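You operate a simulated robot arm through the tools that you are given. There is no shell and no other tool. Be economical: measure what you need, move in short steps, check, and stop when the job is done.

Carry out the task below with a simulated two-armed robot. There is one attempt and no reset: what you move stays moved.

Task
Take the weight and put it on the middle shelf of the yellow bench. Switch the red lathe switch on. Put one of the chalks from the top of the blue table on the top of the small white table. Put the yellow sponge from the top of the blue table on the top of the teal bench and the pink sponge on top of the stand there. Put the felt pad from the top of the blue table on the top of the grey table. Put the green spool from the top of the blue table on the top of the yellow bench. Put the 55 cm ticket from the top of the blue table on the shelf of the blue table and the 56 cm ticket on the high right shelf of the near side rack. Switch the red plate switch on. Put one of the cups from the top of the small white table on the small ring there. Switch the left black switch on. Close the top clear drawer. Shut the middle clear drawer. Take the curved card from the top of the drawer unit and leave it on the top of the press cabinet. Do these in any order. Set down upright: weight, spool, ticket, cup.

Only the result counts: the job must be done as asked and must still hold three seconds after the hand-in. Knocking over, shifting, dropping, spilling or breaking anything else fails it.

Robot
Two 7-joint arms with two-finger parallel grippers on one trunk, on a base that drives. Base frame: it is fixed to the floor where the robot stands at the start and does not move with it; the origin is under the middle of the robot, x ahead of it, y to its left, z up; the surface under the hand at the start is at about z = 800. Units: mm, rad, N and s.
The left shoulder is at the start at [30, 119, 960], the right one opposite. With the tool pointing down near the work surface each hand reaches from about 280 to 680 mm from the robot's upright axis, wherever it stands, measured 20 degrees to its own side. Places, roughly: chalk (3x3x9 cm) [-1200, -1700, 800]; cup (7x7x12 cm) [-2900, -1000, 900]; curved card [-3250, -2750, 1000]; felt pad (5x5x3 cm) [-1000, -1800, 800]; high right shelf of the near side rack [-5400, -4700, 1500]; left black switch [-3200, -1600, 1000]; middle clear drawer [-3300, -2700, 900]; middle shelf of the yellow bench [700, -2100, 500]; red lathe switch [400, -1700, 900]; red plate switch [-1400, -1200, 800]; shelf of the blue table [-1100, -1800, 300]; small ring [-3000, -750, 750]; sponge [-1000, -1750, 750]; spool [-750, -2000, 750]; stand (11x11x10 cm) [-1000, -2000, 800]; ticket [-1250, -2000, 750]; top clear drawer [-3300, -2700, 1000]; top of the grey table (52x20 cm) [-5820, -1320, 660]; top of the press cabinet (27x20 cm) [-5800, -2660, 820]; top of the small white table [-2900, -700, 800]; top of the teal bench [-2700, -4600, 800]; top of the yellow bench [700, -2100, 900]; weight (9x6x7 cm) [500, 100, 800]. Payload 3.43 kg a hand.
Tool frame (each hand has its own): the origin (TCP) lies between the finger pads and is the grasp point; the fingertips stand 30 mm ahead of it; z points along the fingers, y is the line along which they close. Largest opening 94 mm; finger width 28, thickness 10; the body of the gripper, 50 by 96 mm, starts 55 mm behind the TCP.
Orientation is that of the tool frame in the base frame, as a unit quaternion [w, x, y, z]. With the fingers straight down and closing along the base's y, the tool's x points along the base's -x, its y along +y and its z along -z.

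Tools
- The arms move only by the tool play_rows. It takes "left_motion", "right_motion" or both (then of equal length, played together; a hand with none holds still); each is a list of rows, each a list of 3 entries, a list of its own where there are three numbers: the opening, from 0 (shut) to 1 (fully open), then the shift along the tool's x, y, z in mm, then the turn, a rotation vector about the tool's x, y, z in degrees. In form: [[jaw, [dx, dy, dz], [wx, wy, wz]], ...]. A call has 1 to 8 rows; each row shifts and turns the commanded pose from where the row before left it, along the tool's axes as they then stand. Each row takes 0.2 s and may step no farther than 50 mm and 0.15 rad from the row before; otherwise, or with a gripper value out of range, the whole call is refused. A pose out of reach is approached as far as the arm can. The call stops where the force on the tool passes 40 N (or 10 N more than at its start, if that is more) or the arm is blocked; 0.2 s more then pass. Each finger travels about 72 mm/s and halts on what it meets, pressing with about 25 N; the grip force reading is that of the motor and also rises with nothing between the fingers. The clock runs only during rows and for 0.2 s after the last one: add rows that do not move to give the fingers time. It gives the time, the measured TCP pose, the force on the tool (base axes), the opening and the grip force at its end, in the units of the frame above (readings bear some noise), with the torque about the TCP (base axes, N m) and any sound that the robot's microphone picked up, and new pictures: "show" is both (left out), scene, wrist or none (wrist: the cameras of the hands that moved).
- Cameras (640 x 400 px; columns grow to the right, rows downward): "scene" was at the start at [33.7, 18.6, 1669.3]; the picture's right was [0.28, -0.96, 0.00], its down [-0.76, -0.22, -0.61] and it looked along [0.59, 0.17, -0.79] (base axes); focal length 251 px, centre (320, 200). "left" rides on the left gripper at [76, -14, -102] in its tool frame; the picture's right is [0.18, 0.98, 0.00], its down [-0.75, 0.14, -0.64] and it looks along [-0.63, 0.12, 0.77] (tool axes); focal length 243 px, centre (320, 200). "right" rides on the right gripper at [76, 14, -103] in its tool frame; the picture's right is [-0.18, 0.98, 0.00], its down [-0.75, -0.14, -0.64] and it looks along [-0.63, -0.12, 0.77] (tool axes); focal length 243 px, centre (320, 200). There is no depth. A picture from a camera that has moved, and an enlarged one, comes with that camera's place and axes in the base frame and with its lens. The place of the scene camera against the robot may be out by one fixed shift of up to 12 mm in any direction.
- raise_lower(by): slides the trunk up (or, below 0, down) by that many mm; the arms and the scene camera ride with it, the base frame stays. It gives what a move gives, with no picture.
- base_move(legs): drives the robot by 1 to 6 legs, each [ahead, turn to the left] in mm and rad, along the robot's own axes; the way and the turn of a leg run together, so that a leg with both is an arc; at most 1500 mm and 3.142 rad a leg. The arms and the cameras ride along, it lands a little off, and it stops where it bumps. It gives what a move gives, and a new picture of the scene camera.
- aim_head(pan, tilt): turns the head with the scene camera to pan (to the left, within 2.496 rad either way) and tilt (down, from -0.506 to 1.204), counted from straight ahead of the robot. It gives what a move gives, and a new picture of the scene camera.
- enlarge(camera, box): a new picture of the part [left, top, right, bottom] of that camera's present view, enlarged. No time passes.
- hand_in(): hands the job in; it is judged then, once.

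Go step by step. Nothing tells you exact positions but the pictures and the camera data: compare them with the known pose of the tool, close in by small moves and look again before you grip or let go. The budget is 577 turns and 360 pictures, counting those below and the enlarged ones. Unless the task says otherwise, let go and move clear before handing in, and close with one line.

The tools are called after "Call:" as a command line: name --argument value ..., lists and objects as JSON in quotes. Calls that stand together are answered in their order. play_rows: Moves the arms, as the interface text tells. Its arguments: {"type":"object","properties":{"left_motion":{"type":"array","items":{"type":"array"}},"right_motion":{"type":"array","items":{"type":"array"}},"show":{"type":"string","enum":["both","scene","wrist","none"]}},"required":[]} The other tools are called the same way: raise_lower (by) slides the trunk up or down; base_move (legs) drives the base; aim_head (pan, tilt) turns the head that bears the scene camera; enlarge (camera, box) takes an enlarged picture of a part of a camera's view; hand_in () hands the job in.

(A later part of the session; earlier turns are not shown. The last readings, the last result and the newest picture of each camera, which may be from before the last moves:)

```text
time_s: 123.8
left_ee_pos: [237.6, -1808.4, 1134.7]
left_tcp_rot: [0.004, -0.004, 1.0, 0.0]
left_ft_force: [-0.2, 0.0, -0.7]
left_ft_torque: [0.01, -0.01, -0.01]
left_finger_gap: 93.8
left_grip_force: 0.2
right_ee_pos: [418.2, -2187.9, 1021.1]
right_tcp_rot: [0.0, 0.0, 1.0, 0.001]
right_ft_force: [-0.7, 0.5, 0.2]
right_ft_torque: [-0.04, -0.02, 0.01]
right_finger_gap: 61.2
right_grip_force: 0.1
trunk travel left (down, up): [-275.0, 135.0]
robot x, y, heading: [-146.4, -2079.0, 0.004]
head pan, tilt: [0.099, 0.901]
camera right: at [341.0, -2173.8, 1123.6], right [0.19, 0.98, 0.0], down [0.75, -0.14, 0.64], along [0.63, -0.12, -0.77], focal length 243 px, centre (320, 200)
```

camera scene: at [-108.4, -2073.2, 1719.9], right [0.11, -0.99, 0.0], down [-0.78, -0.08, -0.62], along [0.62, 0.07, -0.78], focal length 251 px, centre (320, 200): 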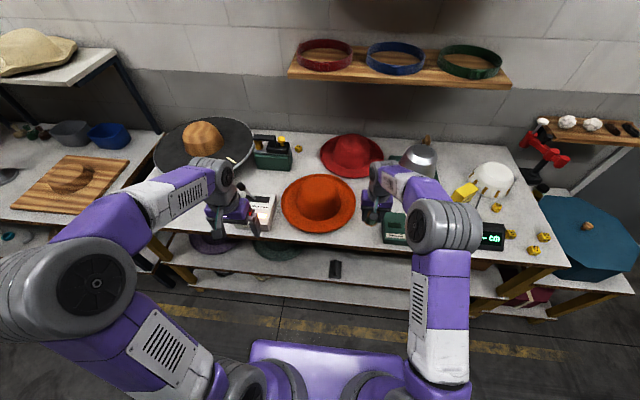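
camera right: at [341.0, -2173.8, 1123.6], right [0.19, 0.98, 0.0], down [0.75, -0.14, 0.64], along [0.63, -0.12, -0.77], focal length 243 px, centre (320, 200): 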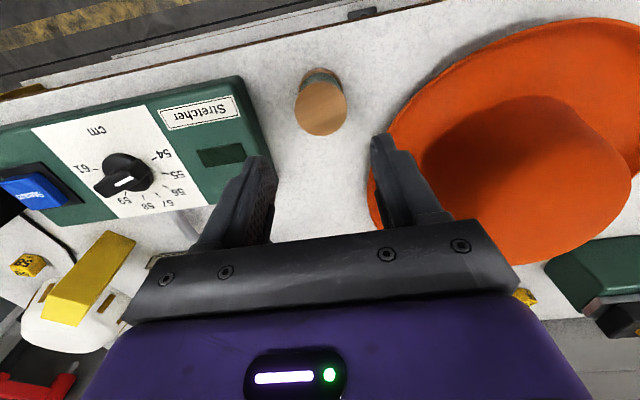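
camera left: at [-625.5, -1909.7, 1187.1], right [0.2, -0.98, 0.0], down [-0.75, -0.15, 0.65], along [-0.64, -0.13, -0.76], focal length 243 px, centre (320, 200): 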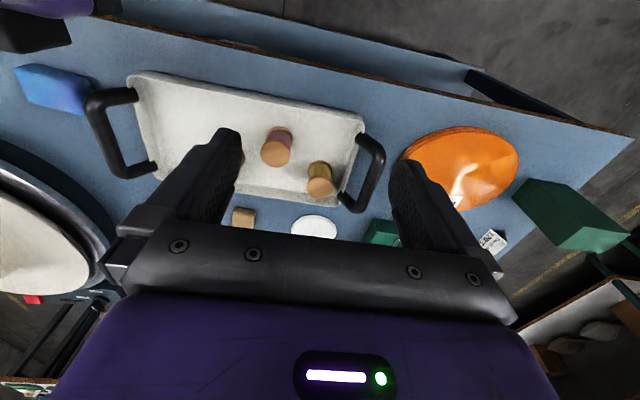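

Spool stands upright on the bench. Now I'll retract and drive around the blue table's north end to its far (west) side, where the pink sponge, tickets, chalks and red plate switch are in reach.

Call:
play_rows --right_motion '[[1, [40, 0, -10], [0, 0, 0]], [1, [40, 0, -10], [0, 0, 0]], [1, [40, 0, -10], [0, 0, 0]], [1, [40, 20, -10], [0, 0, 0]], [1, [30, 20, -10], [0, 0, 0]]]' --left_motion '[[1, [0, -10, -10], [0, 0, 0]], [1, [0, -20, 0], [0, 0, 0]], [1, [0, -20, 0], [0, 0, 0]], [1, [0, -20, 0], [0, 0, 0]], [1, [0, 0, 0], [0, 0, 0]]]' --show "none"

Call:
base_move --legs '[[-110, 0], [0, 1.571], [1450, 0]]'

Call:
base_move --legs '[[0, 1.571]]'

Call:
aim_head --pan 0.0 --tilt 0.45

```text
time_s: 125.0
left_ee_pos: [237.1, -1877.9, 1144.3]
left_tcp_rot: [0.005, -0.004, 1.0, 0.0]
left_ft_force: [-0.1, -0.7, 0.3]
left_ft_torque: [-0.01, -0.01, 0.02]
left_finger_gap: 94.1
left_grip_force: 0.1
right_ee_pos: [226.7, -2146.1, 1069.6]
right_tcp_rot: [0.001, 0.001, 1.0, 0.001]
right_ft_force: [-0.2, 0.6, 0.4]
right_ft_torque: [0.0, -0.02, 0.0]
right_finger_gap: 94.0
right_grip_force: 0.1
trunk travel left (down, up): [-275.0, 135.0]
robot x, y, heading: [-142.2, -2074.0, 0.004]
head pan, tilt: [0.099, 0.901]
```

```text
time_s: 136.7
left_ee_pos: [-451.0, -255.0, 1145.5]
left_tcp_rot: [0.004, -0.707, 0.707, 0.003]
left_ft_force: [0.3, 0.1, 0.4]
left_ft_torque: [-0.04, 0.03, 0.0]
left_finger_gap: 93.8
left_grip_force: 0.0
right_ee_pos: [-183.0, -266.4, 1068.6]
right_tcp_rot: [-0.001, -0.703, 0.711, 0.0]
right_ft_force: [0.8, -0.3, 0.9]
right_ft_torque: [0.05, 0.01, 0.02]
right_finger_gap: 93.8
right_grip_force: 0.0
trunk travel left (down, up): [-275.0, 135.0]
robot x, y, heading: [-251.7, -642.5, 1.567]
head pan, tilt: [0.099, 0.901]
camera scene: at [-270.6, -598.0, 1719.9], right [1.0, 0.1, 0.0], down [0.08, -0.78, -0.62], along [-0.06, 0.62, -0.78], focal length 251 px, centre (320, 200)
```

scene: 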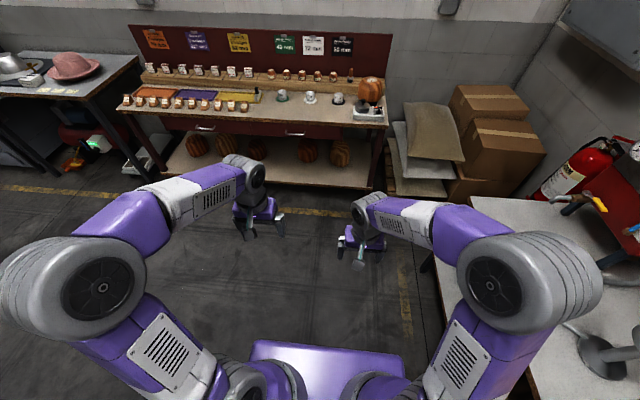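

```text
time_s: 140.9
left_ee_pos: [-641.3, -835.5, 1144.4]
left_tcp_rot: [-0.001, 1.0, -0.003, -0.004]
left_ft_force: [-0.3, 0.8, 0.2]
left_ft_torque: [0.01, 0.0, -0.01]
left_finger_gap: 93.8
left_grip_force: 0.0
right_ee_pos: [-626.8, -566.9, 1068.3]
right_tcp_rot: [0.001, 1.0, -0.008, 0.0]
right_ft_force: [-0.6, 0.2, 0.1]
right_ft_torque: [-0.03, 0.0, 0.01]
right_finger_gap: 94.0
right_grip_force: 0.0
trunk travel left (down, up): [-275.0, 135.0]
robot x, y, heading: [-254.0, -639.5, 3.135]
head pan, tilt: [0.099, 0.901]
camera scene: at [-308.2, -650.7, 1719.9], right [-0.09, 1.0, 0.0], down [0.78, 0.07, -0.62], along [-0.62, -0.06, -0.78], focal length 251 px, centre (320, 200)
```

scene: 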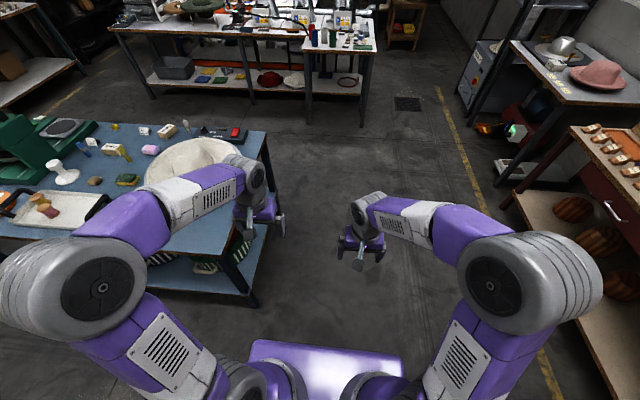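

```text
time_s: 141.8
left_ee_pos: [-641.9, -835.6, 1144.0]
left_tcp_rot: [-0.002, 1.0, -0.002, -0.004]
left_ft_force: [0.4, 0.5, -0.3]
left_ft_torque: [0.02, 0.02, -0.01]
left_finger_gap: 93.9
left_grip_force: 0.0
right_ee_pos: [-629.4, -567.3, 1067.4]
right_tcp_rot: [0.0, 1.0, -0.008, 0.0]
right_ft_force: [-0.5, 0.5, 1.0]
right_ft_torque: [0.0, 0.0, 0.01]
right_finger_gap: 93.8
right_grip_force: 0.0
trunk travel left (down, up): [-275.0, 135.0]
robot x, y, heading: [-253.6, -641.9, 3.133]
head pan, tilt: [0.0, 0.45]
camera scene: at [-325.1, -643.0, 1758.2], right [0.01, 1.0, 0.0], down [0.44, 0.0, -0.9], along [-0.9, 0.01, -0.44], focal length 251 px, centre (320, 200)
```

scene: 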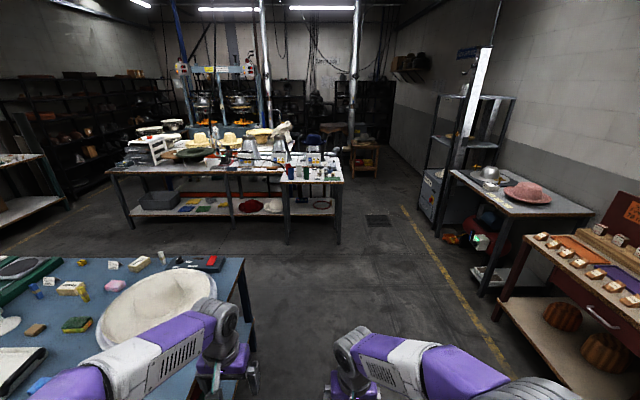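

Path west is clear. Driving around to the far side of the blue table.

Call:
base_move --legs '[[1400, 0], [250, 0], [0, 1.571], [850, 0], [0, 1.571]]'

Call:
aim_head --pan 0.0 --tilt 0.85

```text
time_s: 162.0
left_ee_pos: [-1532.1, -1283.6, 1145.3]
left_tcp_rot: [0.004, 0.007, 1.0, -0.001]
left_ft_force: [-0.2, 0.5, 0.8]
left_ft_torque: [-0.01, 0.02, 0.0]
left_finger_gap: 93.7
left_grip_force: 0.2
right_ee_pos: [-1547.9, -1551.9, 1069.1]
right_tcp_rot: [0.001, 0.012, 1.0, 0.001]
right_ft_force: [0.0, 0.3, 0.2]
right_ft_torque: [0.02, 0.01, -0.02]
right_finger_gap: 94.1
right_grip_force: 0.0
trunk travel left (down, up): [-275.0, 135.0]
robot x, y, heading: [-1919.0, -1476.2, -0.016]
head pan, tilt: [0.0, 0.45]
camera scene: at [-1866.8, -1479.5, 1758.3], right [-0.01, -1.0, 0.0], down [-0.44, 0.01, -0.9], along [0.9, -0.01, -0.44], focal length 251 px, centre (320, 200)
```

scene: 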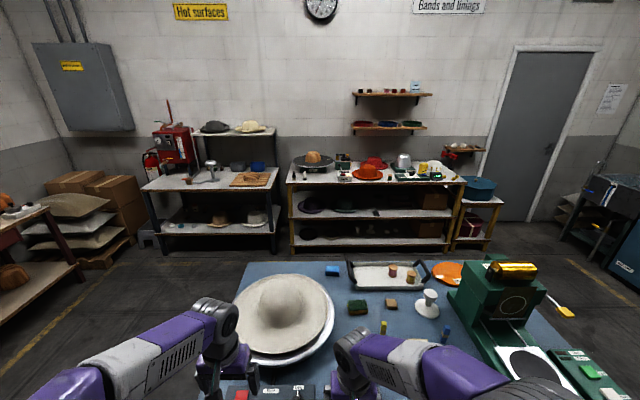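

```text
time_s: 162.9
left_ee_pos: [-1532.2, -1285.0, 1145.1]
left_tcp_rot: [0.005, 0.007, 1.0, 0.0]
left_ft_force: [0.2, -0.2, -0.1]
left_ft_torque: [-0.02, -0.01, -0.02]
left_finger_gap: 93.6
left_grip_force: 0.1
right_ee_pos: [-1546.9, -1551.6, 1068.8]
right_tcp_rot: [0.0, 0.01, 1.0, 0.001]
right_ft_force: [-0.5, 0.6, 0.3]
right_ft_torque: [0.0, 0.02, 0.01]
right_finger_gap: 94.0
right_grip_force: 0.1
trunk travel left (down, up): [-275.0, 135.0]
robot x, y, heading: [-1921.4, -1476.9, -0.013]
head pan, tilt: [0.0, 0.85]
camera scene: at [-1880.5, -1479.5, 1723.9], right [-0.01, -1.0, 0.0], down [-0.75, 0.01, -0.66], along [0.66, -0.01, -0.75], focal length 251 px, centre (320, 200)
```

scene: 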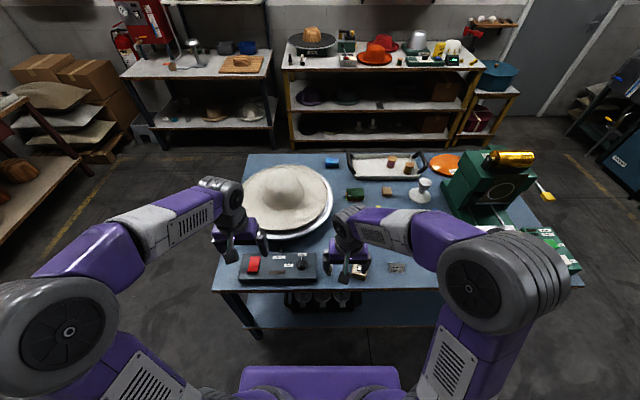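

The red rocker on the dark plate box is at about (−1436, −1230). Bringing the left hand, shut, near it.

Call:
play_rows --left_motion '[[0, [-18, 10, 26], [0, 0, 0]], [0, [-18, 10, 26], [0, 0, 0]], [0, [-18, 10, 26], [0, 0, 0]], [0, [-14, 8, 26], [0, 0, 0]]]' --show "wrist"

Call:
enlarge --camera "scene" --box '[220, 220, 348, 300]'

```text
time_s: 163.9
left_ee_pos: [-1460.6, -1248.3, 1041.1]
left_tcp_rot: [0.005, 0.007, 1.0, -0.001]
left_ft_force: [0.0, 0.0, 0.3]
left_ft_torque: [0.0, 0.05, -0.03]
left_finger_gap: 0.1
left_grip_force: 25.2
right_ee_pos: [-1547.2, -1552.3, 1067.5]
right_tcp_rot: [0.0, 0.011, 1.0, 0.001]
right_ft_force: [-0.5, 0.1, -0.5]
right_ft_torque: [-0.01, 0.0, 0.0]
right_finger_gap: 94.2
right_grip_force: 0.0
trunk travel left (down, up): [-275.0, 135.0]
robot x, y, heading: [-1914.4, -1476.2, -0.012]
head pan, tilt: [0.0, 0.85]
camera left: at [-1538.5, -1260.0, 1142.2], right [-0.17, 0.99, 0.0], down [0.75, 0.13, 0.65], along [0.64, 0.11, -0.76], focal length 243 px, centre (320, 200)
```

left: 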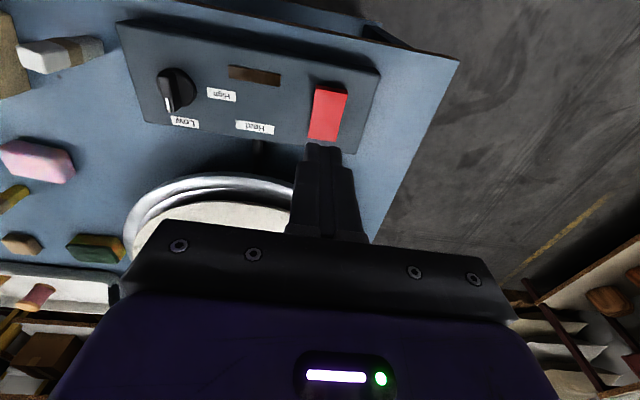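

```text
5.00 times, centred on (284, 260) of scene
camera zoom: at [-1879.6, -1479.2, 1723.8], right [-0.01, -1.0, 0.0], down [-0.75, 0.01, -0.66], along [0.66, -0.01, -0.75], focal length 1254 px, centre (500, -100)
```

zoom: 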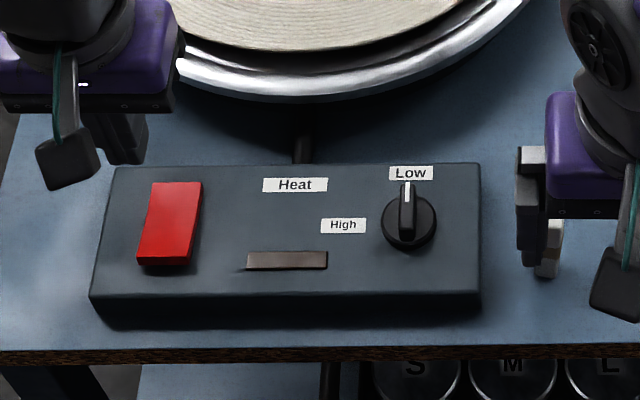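

Call:
enlarge --camera "left" --box '[290, 70, 370, 150]'

Call:
enlarge --camera "scene" --box '[242, 250, 266, 280]'

```text
5.00 times, centred on (330, 110) of left
camera zoom: at [-1538.5, -1260.0, 1142.2], right [-0.17, 0.99, 0.0], down [0.75, 0.13, 0.65], along [0.64, 0.11, -0.76], focal length 1213 px, centre (270, 650)
```

zoom: 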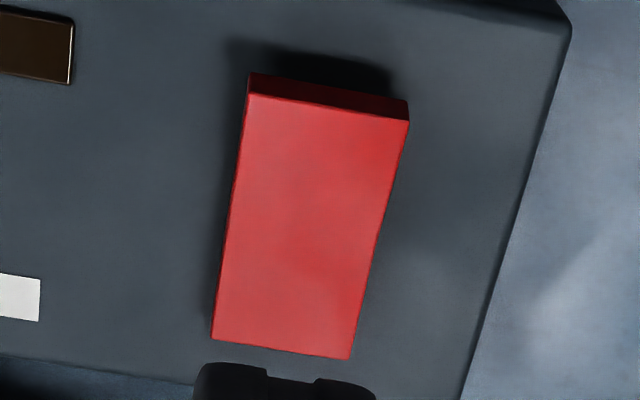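

```text
13.33 times, centred on (254, 265) of scene
camera zoom: at [-1879.6, -1479.2, 1723.8], right [-0.01, -1.0, 0.0], down [-0.75, 0.01, -0.66], along [0.66, -0.01, -0.75], focal length 3345 px, centre (1200, -667)
```

zoom: 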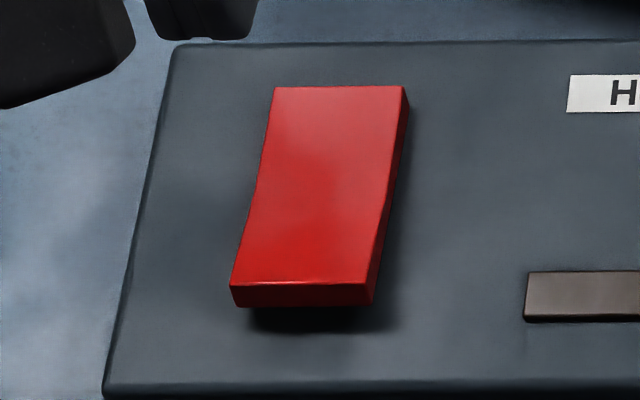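

The rocker's near end is raised: at (−1452, −1234, ~852). I'll press there.

Call:
play_rows --left_motion '[[0, [-5, 14, 30], [0, 0, 0]], [0, [0, 0, 35], [0, 0, 0]], [0, [0, 0, 35], [0, 0, 0]], [0, [0, 0, 30], [0, 0, 0]]]' --show "wrist"

Call:
enlarge --camera "scene" --box '[220, 220, 316, 290]'

```text
time_s: 164.9
left_ee_pos: [-1456.4, -1233.7, 911.9]
left_tcp_rot: [0.006, 0.006, 1.0, -0.001]
left_ft_force: [-0.2, -0.9, -0.2]
left_ft_torque: [0.0, 0.0, 0.01]
left_finger_gap: 0.2
left_grip_force: 25.0
right_ee_pos: [-1547.4, -1552.8, 1068.8]
right_tcp_rot: [0.0, 0.012, 1.0, 0.001]
right_ft_force: [-0.4, -0.1, 0.1]
right_ft_torque: [0.0, 0.02, -0.01]
right_finger_gap: 93.8
right_grip_force: 0.0
trunk travel left (down, up): [-275.0, 135.0]
robot x, y, heading: [-1921.5, -1475.7, -0.015]
head pan, tilt: [0.0, 0.85]
camera left: at [-1534.0, -1246.2, 1013.4], right [-0.17, 0.99, 0.0], down [0.75, 0.13, 0.65], along [0.64, 0.11, -0.76], focal length 243 px, centre (320, 200)
```

left: 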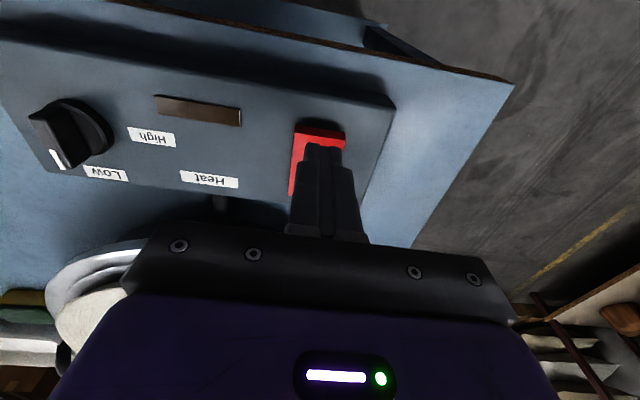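

```text
5.71 times, centred on (268, 255) of scene
camera zoom: at [-1880.0, -1479.5, 1723.8], right [-0.01, -1.0, 0.0], down [-0.75, 0.01, -0.66], along [0.66, -0.01, -0.75], focal length 1434 px, centre (617, -114)
```

zoom: 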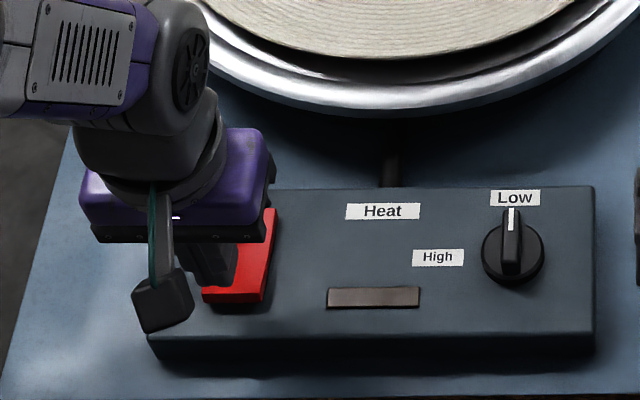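

Call:
play_rows --left_motion '[[0, [0, 0, 15], [0, 0, 0]], [0, [0, 0, 10], [0, 0, 0]], [0, [0, 0, 5], [0, 0, 0]], [0, [0, 0, 3], [0, 0, 0]]]' --show "none"

Call:
play_rows --left_motion '[[0, [0, 0, 3], [0, 0, 0]], [0, [0, 0, 3], [0, 0, 0]]]' --show "wrist"

```text
time_s: 165.9
left_ee_pos: [-1455.2, -1234.1, 879.1]
left_tcp_rot: [0.007, 0.006, 1.0, -0.001]
left_ft_force: [-2.1, 0.3, 2.1]
left_ft_torque: [0.0, 0.08, 0.0]
left_finger_gap: 0.0
left_grip_force: 25.2
right_ee_pos: [-1547.6, -1551.5, 1069.3]
right_tcp_rot: [0.001, 0.012, 1.0, 0.001]
right_ft_force: [0.0, -0.2, -0.1]
right_ft_torque: [-0.03, 0.0, 0.01]
right_finger_gap: 93.9
right_grip_force: 0.1
trunk travel left (down, up): [-275.0, 135.0]
robot x, y, heading: [-1913.1, -1472.4, -0.016]
head pan, tilt: [0.0, 0.85]
```

```text
time_s: 166.5
left_ee_pos: [-1456.7, -1234.2, 874.8]
left_tcp_rot: [0.007, 0.007, 1.0, 0.0]
left_ft_force: [-3.4, 0.6, 21.3]
left_ft_torque: [0.06, -0.23, -0.14]
left_finger_gap: 0.3
left_grip_force: 26.1
right_ee_pos: [-1548.5, -1553.0, 1069.2]
right_tcp_rot: [0.001, 0.011, 1.0, 0.001]
right_ft_force: [-0.1, -0.4, -0.3]
right_ft_torque: [-0.02, 0.0, 0.02]
right_finger_gap: 94.0
right_grip_force: 0.0
trunk travel left (down, up): [-275.0, 135.0]
robot x, y, heading: [-1918.1, -1473.2, -0.009]
head pan, tilt: [0.0, 0.85]
camera left: at [-1533.4, -1246.3, 976.5], right [-0.17, 0.99, 0.0], down [0.75, 0.13, 0.65], along [0.64, 0.11, -0.76], focal length 243 px, centre (320, 200)
```

left: 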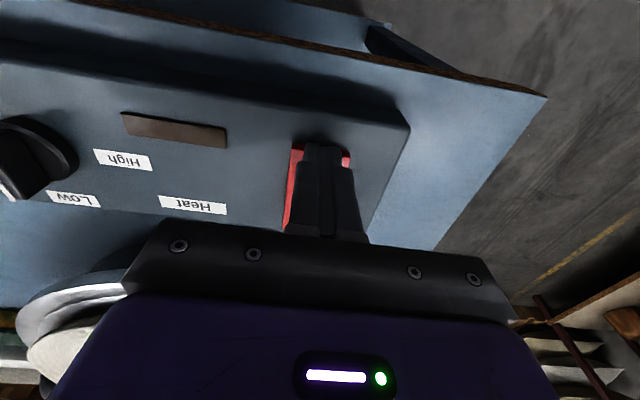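

Call:
play_rows --left_motion '[[0, [0, 0, 2], [0, 0, 0]], [0, [0, 0, 2], [0, 0, 0]]]' --show "wrist"

```text
time_s: 167.0
left_ee_pos: [-1454.9, -1234.2, 874.8]
left_tcp_rot: [0.007, 0.007, 1.0, 0.001]
left_ft_force: [-10.5, -0.9, 23.4]
left_ft_torque: [-0.02, -0.03, -0.1]
left_finger_gap: 0.2
left_grip_force: 25.1
right_ee_pos: [-1549.9, -1552.4, 1069.3]
right_tcp_rot: [0.001, 0.012, 1.0, 0.0]
right_ft_force: [0.9, -0.8, 0.3]
right_ft_torque: [0.02, 0.0, -0.01]
right_finger_gap: 93.9
right_grip_force: 0.0
trunk travel left (down, up): [-275.0, 135.0]
robot x, y, heading: [-1922.0, -1473.8, -0.014]
head pan, tilt: [0.0, 0.85]
stopped in row 2 (left hand): the force on the tool passed its limit at 44 N (the readings are from after the stop); the commanded pose is now the measured one
camera left: at [-1533.7, -1246.4, 976.3], right [-0.17, 0.99, 0.0], down [0.74, 0.13, 0.65], along [0.64, 0.11, -0.76], focal length 243 px, centre (320, 200)
```

left: 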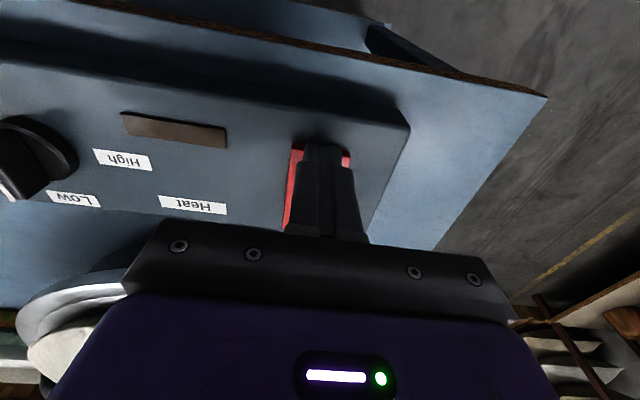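

Not lit yet; the tip is too near the pivot. Lift, shift 10 mm toward the near end, press again.

Call:
play_rows --left_motion '[[0, [0, 0, -15], [0, 0, 0]], [0, [11, 0, 0], [0, 0, 0]], [0, [0, 0, 6], [0, 0, 0]], [0, [0, 0, 5], [0, 0, 0]]]' --show "wrist"

Call:
enlarge --camera "left" --box '[240, 100, 400, 200]'

```text
time_s: 168.0
left_ee_pos: [-1465.0, -1233.1, 875.9]
left_tcp_rot: [0.008, 0.007, 1.0, 0.0]
left_ft_force: [0.6, -0.3, -0.3]
left_ft_torque: [-0.01, -0.02, 0.01]
left_finger_gap: 0.1
left_grip_force: 25.3
right_ee_pos: [-1548.3, -1552.1, 1069.3]
right_tcp_rot: [0.002, 0.012, 1.0, 0.0]
right_ft_force: [-0.2, -0.7, 0.3]
right_ft_torque: [0.01, 0.01, 0.01]
right_finger_gap: 93.8
right_grip_force: 0.2
trunk travel left (down, up): [-275.0, 135.0]
robot x, y, heading: [-1920.8, -1476.1, -0.014]
head pan, tilt: [0.0, 0.85]
camera left: at [-1542.8, -1245.7, 977.7], right [-0.17, 0.99, 0.0], down [0.74, 0.13, 0.65], along [0.64, 0.11, -0.76], focal length 243 px, centre (320, 200)
```

left: 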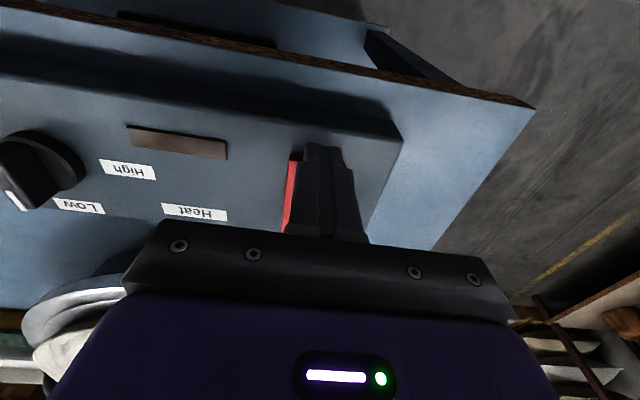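

```text
4.00 times, centred on (320, 150) of left
camera zoom: at [-1542.8, -1245.7, 977.7], right [-0.17, 0.99, 0.0], down [0.74, 0.13, 0.65], along [0.64, 0.11, -0.76], focal length 970 px, centre (320, 400)
```

zoom: 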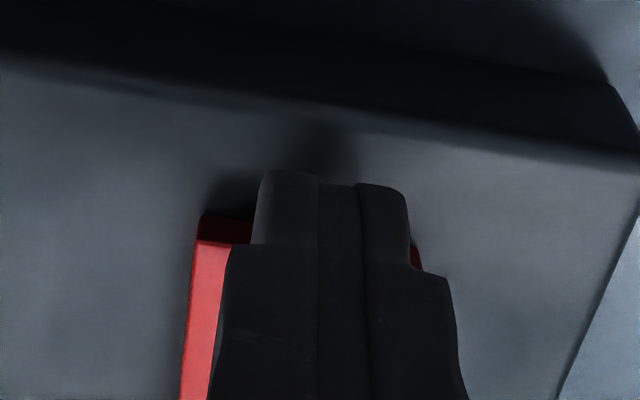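

Call:
play_rows --left_motion '[[0, [0, 0, 3], [0, 0, 0]], [0, [0, 0, 3], [0, 0, 0]], [0, [0, 0, 3], [0, 0, 0]]]' --show "wrist"

```text
time_s: 168.8
left_ee_pos: [-1465.6, -1233.2, 873.0]
left_tcp_rot: [0.011, 0.007, 1.0, 0.001]
left_ft_force: [-12.4, -1.1, 25.2]
left_ft_torque: [-0.02, 0.04, 0.0]
left_finger_gap: 0.0
left_grip_force: 24.5
right_ee_pos: [-1549.6, -1552.0, 1069.4]
right_tcp_rot: [0.001, 0.01, 1.0, 0.001]
right_ft_force: [-0.3, 0.4, 0.3]
right_ft_torque: [0.0, 0.0, 0.0]
right_finger_gap: 94.1
right_grip_force: 0.0
trunk travel left (down, up): [-275.0, 135.0]
robot x, y, heading: [-1920.7, -1473.9, -0.008]
head pan, tilt: [0.0, 0.85]
stopped in row 3 (left hand): the force on the tool passed its limit at 44 N (the readings are from after the stop); the commanded pose is now the measured one
camera left: at [-1543.4, -1245.9, 974.5], right [-0.17, 0.99, 0.0], down [0.74, 0.13, 0.66], along [0.65, 0.11, -0.75], focal length 243 px, centre (320, 200)
```

left: 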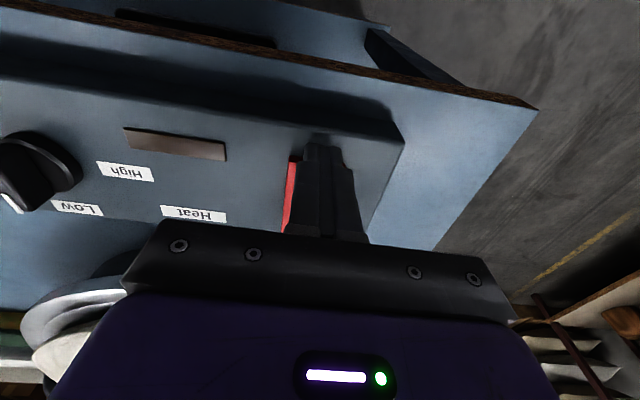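

Call:
play_rows --left_motion '[[0, [0, 0, -30], [0, 0, 0]], [0, [0, 0, -40], [0, 0, 0]], [0, [0, 40, -30], [0, 0, 0]]]' --show "wrist"

Call:
enlarge --camera "scene" --box '[236, 245, 276, 285]'

Call:
enlarge --camera "left" --box '[230, 80, 330, 170]'

```text
time_s: 169.6
left_ee_pos: [-1464.8, -1190.9, 971.0]
left_tcp_rot: [0.011, 0.007, 1.0, -0.001]
left_ft_force: [-0.1, 0.7, -0.3]
left_ft_torque: [-0.06, 0.0, -0.03]
left_finger_gap: 0.0
left_grip_force: 25.0
right_ee_pos: [-1549.2, -1550.5, 1069.4]
right_tcp_rot: [0.001, 0.011, 1.0, 0.0]
right_ft_force: [-0.1, 1.0, 0.6]
right_ft_torque: [-0.01, -0.01, 0.0]
right_finger_gap: 94.1
right_grip_force: 0.1
trunk travel left (down, up): [-275.0, 135.0]
robot x, y, heading: [-1915.7, -1474.8, -0.017]
head pan, tilt: [0.0, 0.85]
camera left: at [-1543.0, -1203.5, 1072.0], right [-0.17, 0.99, -0.01], down [0.74, 0.13, 0.66], along [0.65, 0.11, -0.75], focal length 243 px, centre (320, 200)
```

left: 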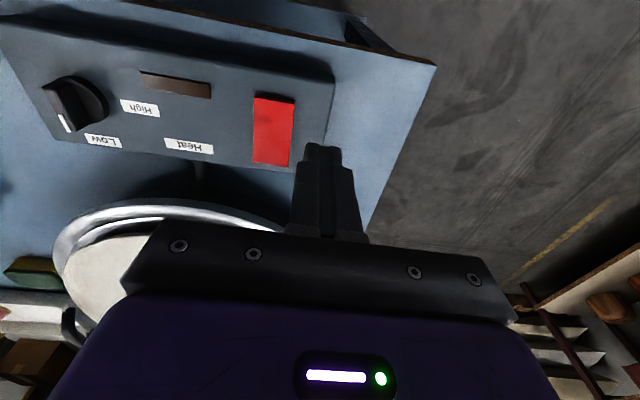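

```text
10.00 times, centred on (256, 265) of scene
camera zoom: at [-1881.1, -1477.3, 1723.8], right [-0.01, -1.0, 0.0], down [-0.75, 0.01, -0.66], along [0.66, -0.01, -0.75], focal length 2509 px, centre (960, -450)
```

zoom: 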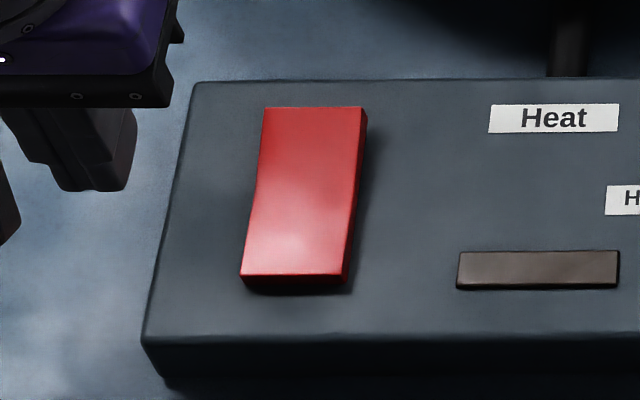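

```text
4.44 times, centred on (280, 125) of left
camera zoom: at [-1543.0, -1203.5, 1072.0], right [-0.17, 0.99, -0.01], down [0.74, 0.13, 0.66], along [0.65, 0.11, -0.75], focal length 1078 px, centre (498, 533)
```

zoom: 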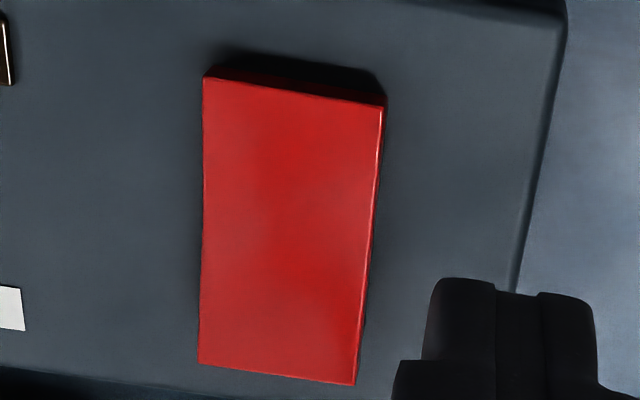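

Call:
enlarge --camera "scene" --box '[242, 250, 266, 280]'

```text
13.33 times, centred on (254, 265) of scene
camera zoom: at [-1881.1, -1477.3, 1723.8], right [-0.01, -1.0, 0.0], down [-0.75, 0.01, -0.66], along [0.66, -0.01, -0.75], focal length 3345 px, centre (1200, -667)
```

zoom: 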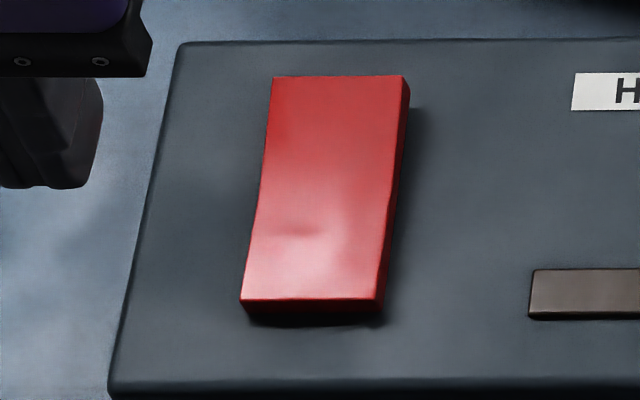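

The rocker's near end went down, but the tip may have bottomed on the panel before full travel and the lamp is unlit. I'll press again fully within the rocker, at x≈−1442.

Call:
play_rows --left_motion '[[0, [-12, -43, 0], [0, 0, 0]], [0, [-11, 0, 30], [0, 0, 0]], [0, [0, 0, 40], [0, 0, 0]], [0, [0, 0, 18], [0, 0, 0]]]' --show "wrist"

Call:
enlarge --camera "left" --box '[240, 100, 400, 200]'

```text
time_s: 170.6
left_ee_pos: [-1440.1, -1234.4, 881.9]
left_tcp_rot: [0.011, 0.006, 1.0, 0.0]
left_ft_force: [-0.2, 0.8, 0.7]
left_ft_torque: [0.01, 0.01, -0.02]
left_finger_gap: 0.1
left_grip_force: 24.4
right_ee_pos: [-1547.1, -1552.3, 1069.2]
right_tcp_rot: [0.0, 0.012, 1.0, 0.001]
right_ft_force: [0.0, 0.1, -1.1]
right_ft_torque: [0.03, -0.02, 0.0]
right_finger_gap: 93.9
right_grip_force: 0.1
trunk travel left (down, up): [-275.0, 135.0]
robot x, y, heading: [-1922.2, -1475.9, -0.012]
head pan, tilt: [0.0, 0.85]
camera left: at [-1518.1, -1247.1, 983.6], right [-0.17, 0.99, 0.0], down [0.74, 0.13, 0.66], along [0.65, 0.11, -0.75], focal length 243 px, centre (320, 200)
```

left: 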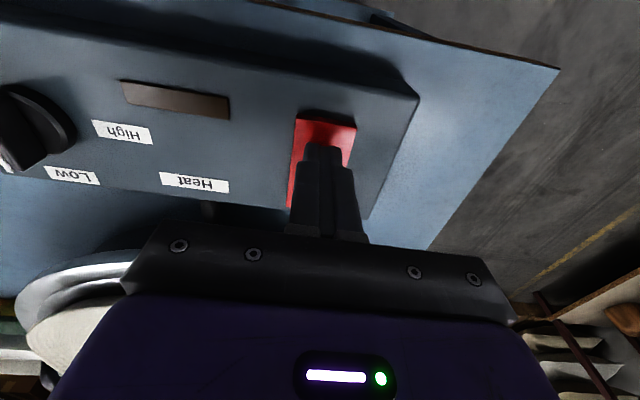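

```text
4.00 times, centred on (320, 150) of left
camera zoom: at [-1518.1, -1247.1, 983.6], right [-0.17, 0.99, 0.0], down [0.74, 0.13, 0.66], along [0.65, 0.11, -0.75], focal length 970 px, centre (320, 400)
```

zoom: 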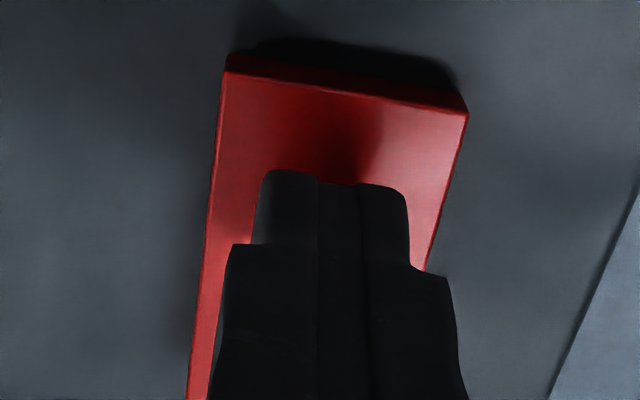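

Call:
play_rows --left_motion '[[0, [0, 0, 3], [0, 0, 0]], [0, [0, 0, 3], [0, 0, 0]]]' --show "none"

Call:
play_rows --left_motion '[[0, [0, 0, 3], [0, 0, 0]], [0, [0, 0, 2], [0, 0, 0]], [0, [0, 0, 2], [0, 0, 0]]]' --show "wrist"

```text
time_s: 171.2
left_ee_pos: [-1439.1, -1235.4, 877.7]
left_tcp_rot: [0.012, 0.006, 1.0, 0.0]
left_ft_force: [0.3, 0.7, 0.8]
left_ft_torque: [-0.01, 0.0, 0.0]
left_finger_gap: 0.0
left_grip_force: 25.2
right_ee_pos: [-1549.8, -1551.5, 1068.8]
right_tcp_rot: [0.0, 0.011, 1.0, 0.001]
right_ft_force: [0.2, -0.8, -0.5]
right_ft_torque: [0.0, 0.03, -0.04]
right_finger_gap: 93.8
right_grip_force: 0.0
trunk travel left (down, up): [-275.0, 135.0]
robot x, y, heading: [-1921.3, -1478.6, -0.008]
head pan, tilt: [0.0, 0.85]
```

```text
time_s: 171.9
left_ee_pos: [-1438.7, -1234.4, 876.9]
left_tcp_rot: [0.014, 0.006, 1.0, 0.001]
left_ft_force: [-11.6, -0.4, 21.7]
left_ft_torque: [-0.04, 0.14, -0.08]
left_finger_gap: 0.0
left_grip_force: 25.7
right_ee_pos: [-1550.3, -1552.5, 1070.4]
right_tcp_rot: [0.001, 0.011, 1.0, 0.001]
right_ft_force: [0.9, -0.5, 0.2]
right_ft_torque: [-0.01, 0.0, 0.03]
right_finger_gap: 94.4
right_grip_force: 0.0
trunk travel left (down, up): [-275.0, 135.0]
robot x, y, heading: [-1916.7, -1476.7, -0.012]
head pan, tilt: [0.0, 0.85]
stopped in row 3 (left hand): the force on the tool passed its limit at 43 N (the readings are from after the stop); the commanded pose is now the measured one
camera left: at [-1518.4, -1248.1, 977.1], right [-0.17, 0.99, 0.0], down [0.74, 0.13, 0.66], along [0.65, 0.11, -0.75], focal length 243 px, centre (320, 200)
```

left: 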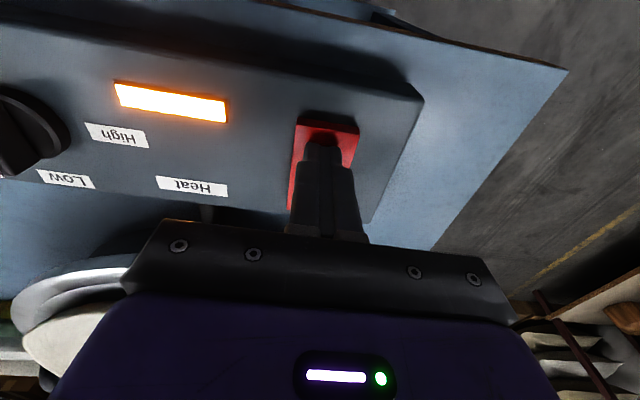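

The plate lamp is lit: switch is on. Lifting the left hand clear and looking over the table for sponge, ticket and chalk.

Call:
play_rows --left_motion '[[0, [0, 0, -30], [0, 0, 0]], [0, [0, 0, -40], [0, 0, 0]], [0, [0, 0, -40], [0, 0, 0]], [0, [20, 0, -40], [0, 0, 0]], [0.5, [30, 0, -40], [0, 0, 0]], [1, [30, 0, -40], [0, 0, 0]]]' --right_motion '[[1, [0, -30, -10], [0, 0, 0]], [1, [0, -30, -10], [0, 0, 0]], [1, [0, -30, -10], [0, 0, 0]], [1, [0, -30, -10], [0, 0, 0]], [1, [0, 0, -10], [0, 0, 0]], [1, [0, 0, 0], [0, 0, 0]]]' --show "none"

Call:
aim_head --pan -0.25 --tilt 0.85

Call:
enlarge --camera "scene" --box '[250, 130, 450, 290]'

```text
time_s: 173.3
left_ee_pos: [-1526.1, -1234.8, 1102.6]
left_tcp_rot: [0.015, 0.007, 1.0, 0.002]
left_ft_force: [0.2, 0.6, 0.0]
left_ft_torque: [0.01, -0.04, -0.03]
left_finger_gap: 80.0
left_grip_force: 0.0
right_ee_pos: [-1552.2, -1671.8, 1119.0]
right_tcp_rot: [0.001, 0.01, 1.0, 0.001]
right_ft_force: [-0.2, 0.8, -0.4]
right_ft_torque: [-0.02, -0.06, 0.01]
right_finger_gap: 94.0
right_grip_force: 0.0
trunk travel left (down, up): [-275.0, 135.0]
robot x, y, heading: [-1920.1, -1474.3, -0.012]
head pan, tilt: [0.0, 0.85]
```

```text
time_s: 174.1
left_ee_pos: [-1524.7, -1235.0, 1101.7]
left_tcp_rot: [0.015, 0.006, 1.0, 0.002]
left_ft_force: [-0.3, 0.3, -0.7]
left_ft_torque: [0.04, 0.0, 0.01]
left_finger_gap: 94.2
left_grip_force: 0.2
right_ee_pos: [-1551.3, -1672.4, 1119.3]
right_tcp_rot: [-0.001, 0.01, 1.0, 0.0]
right_ft_force: [0.1, -0.3, 0.4]
right_ft_torque: [0.02, -0.01, -0.01]
right_finger_gap: 94.0
right_grip_force: 0.0
trunk travel left (down, up): [-275.0, 135.0]
robot x, y, heading: [-1921.2, -1477.8, -0.012]
head pan, tilt: [-0.25, 0.85]
camera scene: at [-1883.4, -1498.4, 1723.8], right [-0.26, -0.97, 0.0], down [-0.73, 0.19, -0.66], along [0.64, -0.17, -0.75], focal length 251 px, centre (320, 200)
```

scene: 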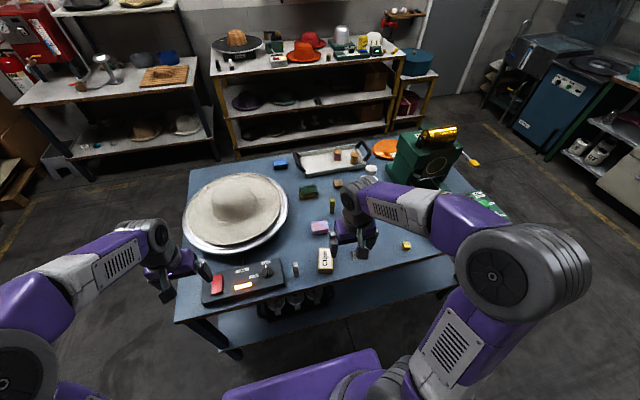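

```text
2.50 times, centred on (350, 210) of scene
camera zoom: at [-1883.4, -1498.4, 1723.8], right [-0.26, -0.97, 0.0], down [-0.73, 0.19, -0.66], along [0.64, -0.17, -0.75], focal length 627 px, centre (245, 175)
```

zoom: 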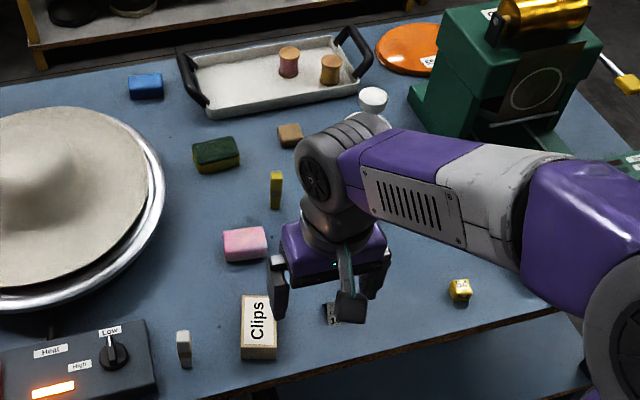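

I'll shift the base ~250 mm south to face the tickets and pink sponge.

Call:
base_move --legs '[[0, -1.571], [220, 0], [0, 1.583]]'

Call:
aim_head --pan 0.0 --tilt 0.95

Call:
enlarge --camera "scene" --box '[240, 120, 440, 280]'

```text
time_s: 183.4
left_ee_pos: [-1528.4, -1454.2, 1101.8]
left_tcp_rot: [0.015, 0.006, 1.0, 0.001]
left_ft_force: [0.8, -0.9, 0.3]
left_ft_torque: [0.01, -0.02, 0.0]
left_finger_gap: 94.2
left_grip_force: 0.1
right_ee_pos: [-1553.8, -1891.7, 1119.3]
right_tcp_rot: [0.0, 0.012, 1.0, 0.001]
right_ft_force: [0.6, 0.0, -0.2]
right_ft_torque: [0.02, 0.05, -0.02]
right_finger_gap: 94.0
right_grip_force: 0.0
trunk travel left (down, up): [-275.0, 135.0]
robot x, y, heading: [-1925.0, -1696.4, -0.013]
head pan, tilt: [-0.25, 0.85]
camera scene: at [-1886.5, -1717.1, 1723.8], right [-0.26, -0.97, 0.0], down [-0.73, 0.2, -0.66], along [0.64, -0.17, -0.75], focal length 251 px, centre (320, 200)
```

scene: 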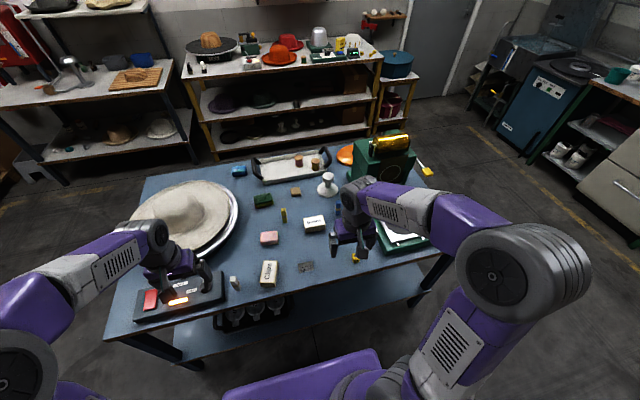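

```text
time_s: 184.2
left_ee_pos: [-1527.2, -1453.5, 1101.5]
left_tcp_rot: [0.015, 0.006, 1.0, 0.0]
left_ft_force: [0.1, 0.3, 0.2]
left_ft_torque: [0.0, -0.01, 0.0]
left_finger_gap: 94.1
left_grip_force: 0.1
right_ee_pos: [-1553.3, -1891.6, 1119.9]
right_tcp_rot: [0.001, 0.011, 1.0, 0.002]
right_ft_force: [0.6, 0.5, 0.7]
right_ft_torque: [0.02, 0.03, 0.03]
right_finger_gap: 93.9
right_grip_force: 0.1
trunk travel left (down, up): [-275.0, 135.0]
robot x, y, heading: [-1921.6, -1697.7, -0.018]
head pan, tilt: [0.0, 0.949]
camera scene: at [-1889.3, -1698.0, 1716.3], right [-0.01, -1.0, 0.0], down [-0.81, 0.01, -0.58], along [0.58, -0.01, -0.81], focal length 251 px, centre (320, 200)
```

scene: 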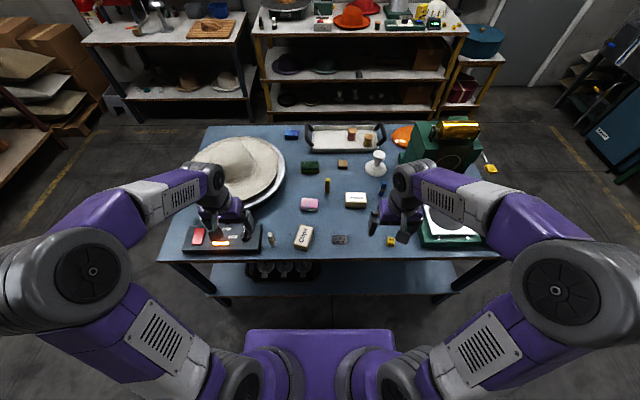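

```text
2.50 times, centred on (340, 200) of scene
camera zoom: at [-1889.3, -1698.0, 1716.3], right [-0.01, -1.0, 0.0], down [-0.81, 0.01, -0.58], along [0.58, -0.01, -0.81], focal length 627 px, centre (270, 200)
```

zoom: 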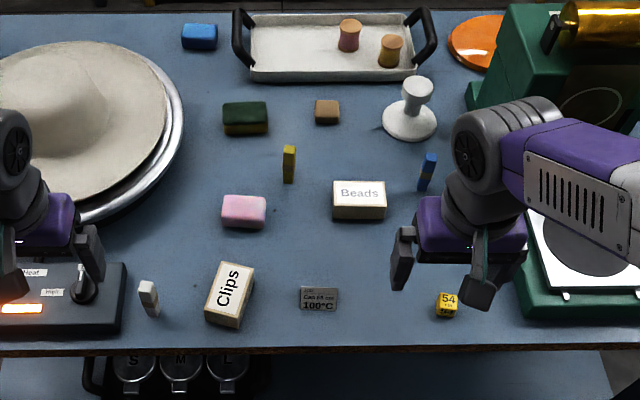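

Call:
enlarge --camera "scene" --box '[326, 226, 358, 250]'

Call:
play_rows --right_motion '[[1, [-20, 20, 20], [0, 0, 0]], [1, [-20, 20, 20], [0, 0, 0]], [1, [-20, 20, 20], [0, 0, 0]], [1, [-20, 20, 20], [0, 0, 0]]]' --show "wrist"

```text
16.00 times, centred on (342, 238) of scene
camera zoom: at [-1889.3, -1698.0, 1716.3], right [-0.01, -1.0, 0.0], down [-0.81, 0.01, -0.58], along [0.58, -0.01, -0.81], focal length 4014 px, centre (-32, -408)
```

zoom: 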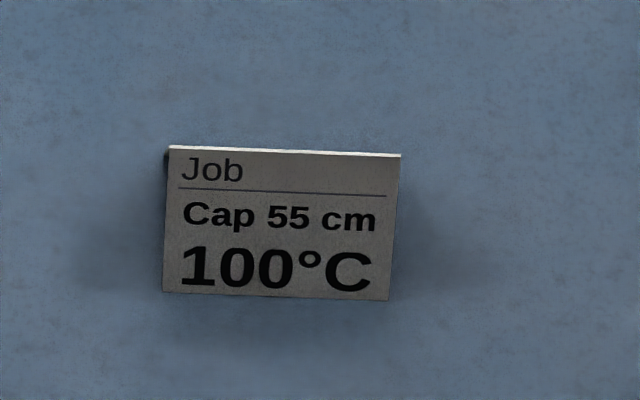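

```text
time_s: 185.2
left_ee_pos: [-1526.3, -1452.3, 1100.1]
left_tcp_rot: [0.014, 0.006, 1.0, 0.001]
left_ft_force: [-0.1, 0.5, 0.7]
left_ft_torque: [0.0, -0.02, 0.0]
left_finger_gap: 93.9
left_grip_force: 0.1
right_ee_pos: [-1470.5, -1813.2, 1037.9]
right_tcp_rot: [0.0, 0.011, 1.0, 0.002]
right_ft_force: [-0.4, 0.7, 0.0]
right_ft_torque: [0.0, 0.03, 0.01]
right_finger_gap: 94.1
right_grip_force: 0.0
trunk travel left (down, up): [-275.0, 135.0]
robot x, y, heading: [-1924.2, -1694.8, -0.015]
head pan, tilt: [0.0, 0.949]
camera right: at [-1547.8, -1796.8, 1141.1], right [0.21, 0.98, 0.0], down [0.75, -0.16, 0.64], along [0.63, -0.13, -0.77], focal length 243 px, centre (320, 200)
```

right: 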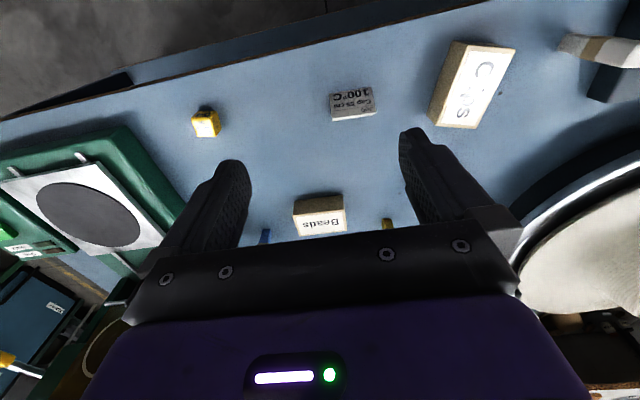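

Call:
enlarge --camera "right" --box '[316, 70, 396, 130]'

```text
6.67 times, centred on (356, 100) of right
camera zoom: at [-1547.8, -1796.8, 1141.1], right [0.21, 0.98, 0.0], down [0.75, -0.16, 0.64], along [0.63, -0.13, -0.77], focal length 1618 px, centre (80, 867)
```

zoom: 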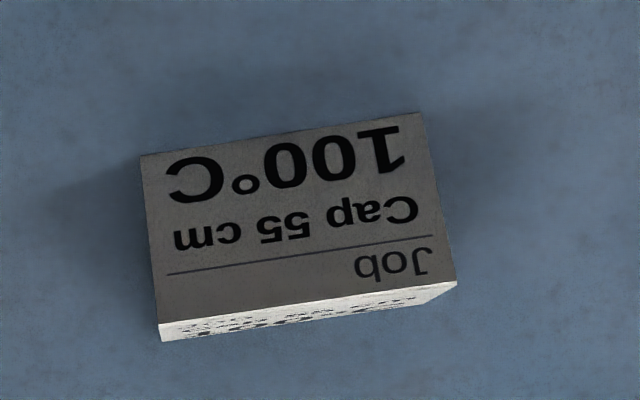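

The 55 cm ticket is a tent card centred near (−1428, −1777), ~55 mm wide along y, ridge z≈842. I'll grip it by its ends with the right hand tilted 40° forward (useful for the low shelf). First tilting and approaching.

Call:
play_rows --right_motion '[[1, [0, 0, 0], [0, -8, 0]], [1, [0, 0, 0], [0, -8, 2]], [1, [0, 0, 0], [0, -8, 0]], [1, [0, 0, 0], [0, -8, 0]], [1, [0, 0, 0], [0, -8, 0]]]' --show "wrist"

```text
time_s: 186.4
left_ee_pos: [-1527.8, -1452.4, 1101.9]
left_tcp_rot: [0.015, 0.007, 1.0, 0.001]
left_ft_force: [-0.4, 0.2, 0.1]
left_ft_torque: [-0.03, -0.02, 0.0]
left_finger_gap: 94.6
left_grip_force: 0.1
right_ee_pos: [-1472.9, -1811.2, 1040.4]
right_tcp_rot: [0.343, 0.029, 0.939, -0.006]
right_ft_force: [-0.2, 0.2, 0.1]
right_ft_torque: [0.01, 0.03, 0.0]
right_finger_gap: 93.5
right_grip_force: 0.1
trunk travel left (down, up): [-275.0, 135.0]
robot x, y, heading: [-1924.4, -1693.6, -0.018]
head pan, tilt: [0.0, 0.949]
camera right: at [-1596.6, -1790.8, 1069.6], right [0.2, 0.97, 0.13], down [0.15, -0.16, 0.98], along [0.97, -0.17, -0.18], focal length 243 px, centre (320, 200)
```

right: 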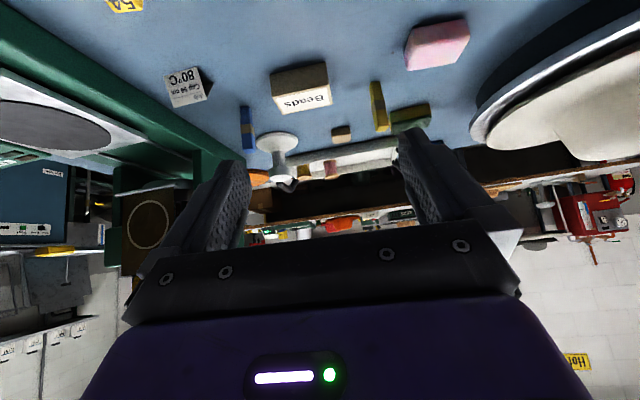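

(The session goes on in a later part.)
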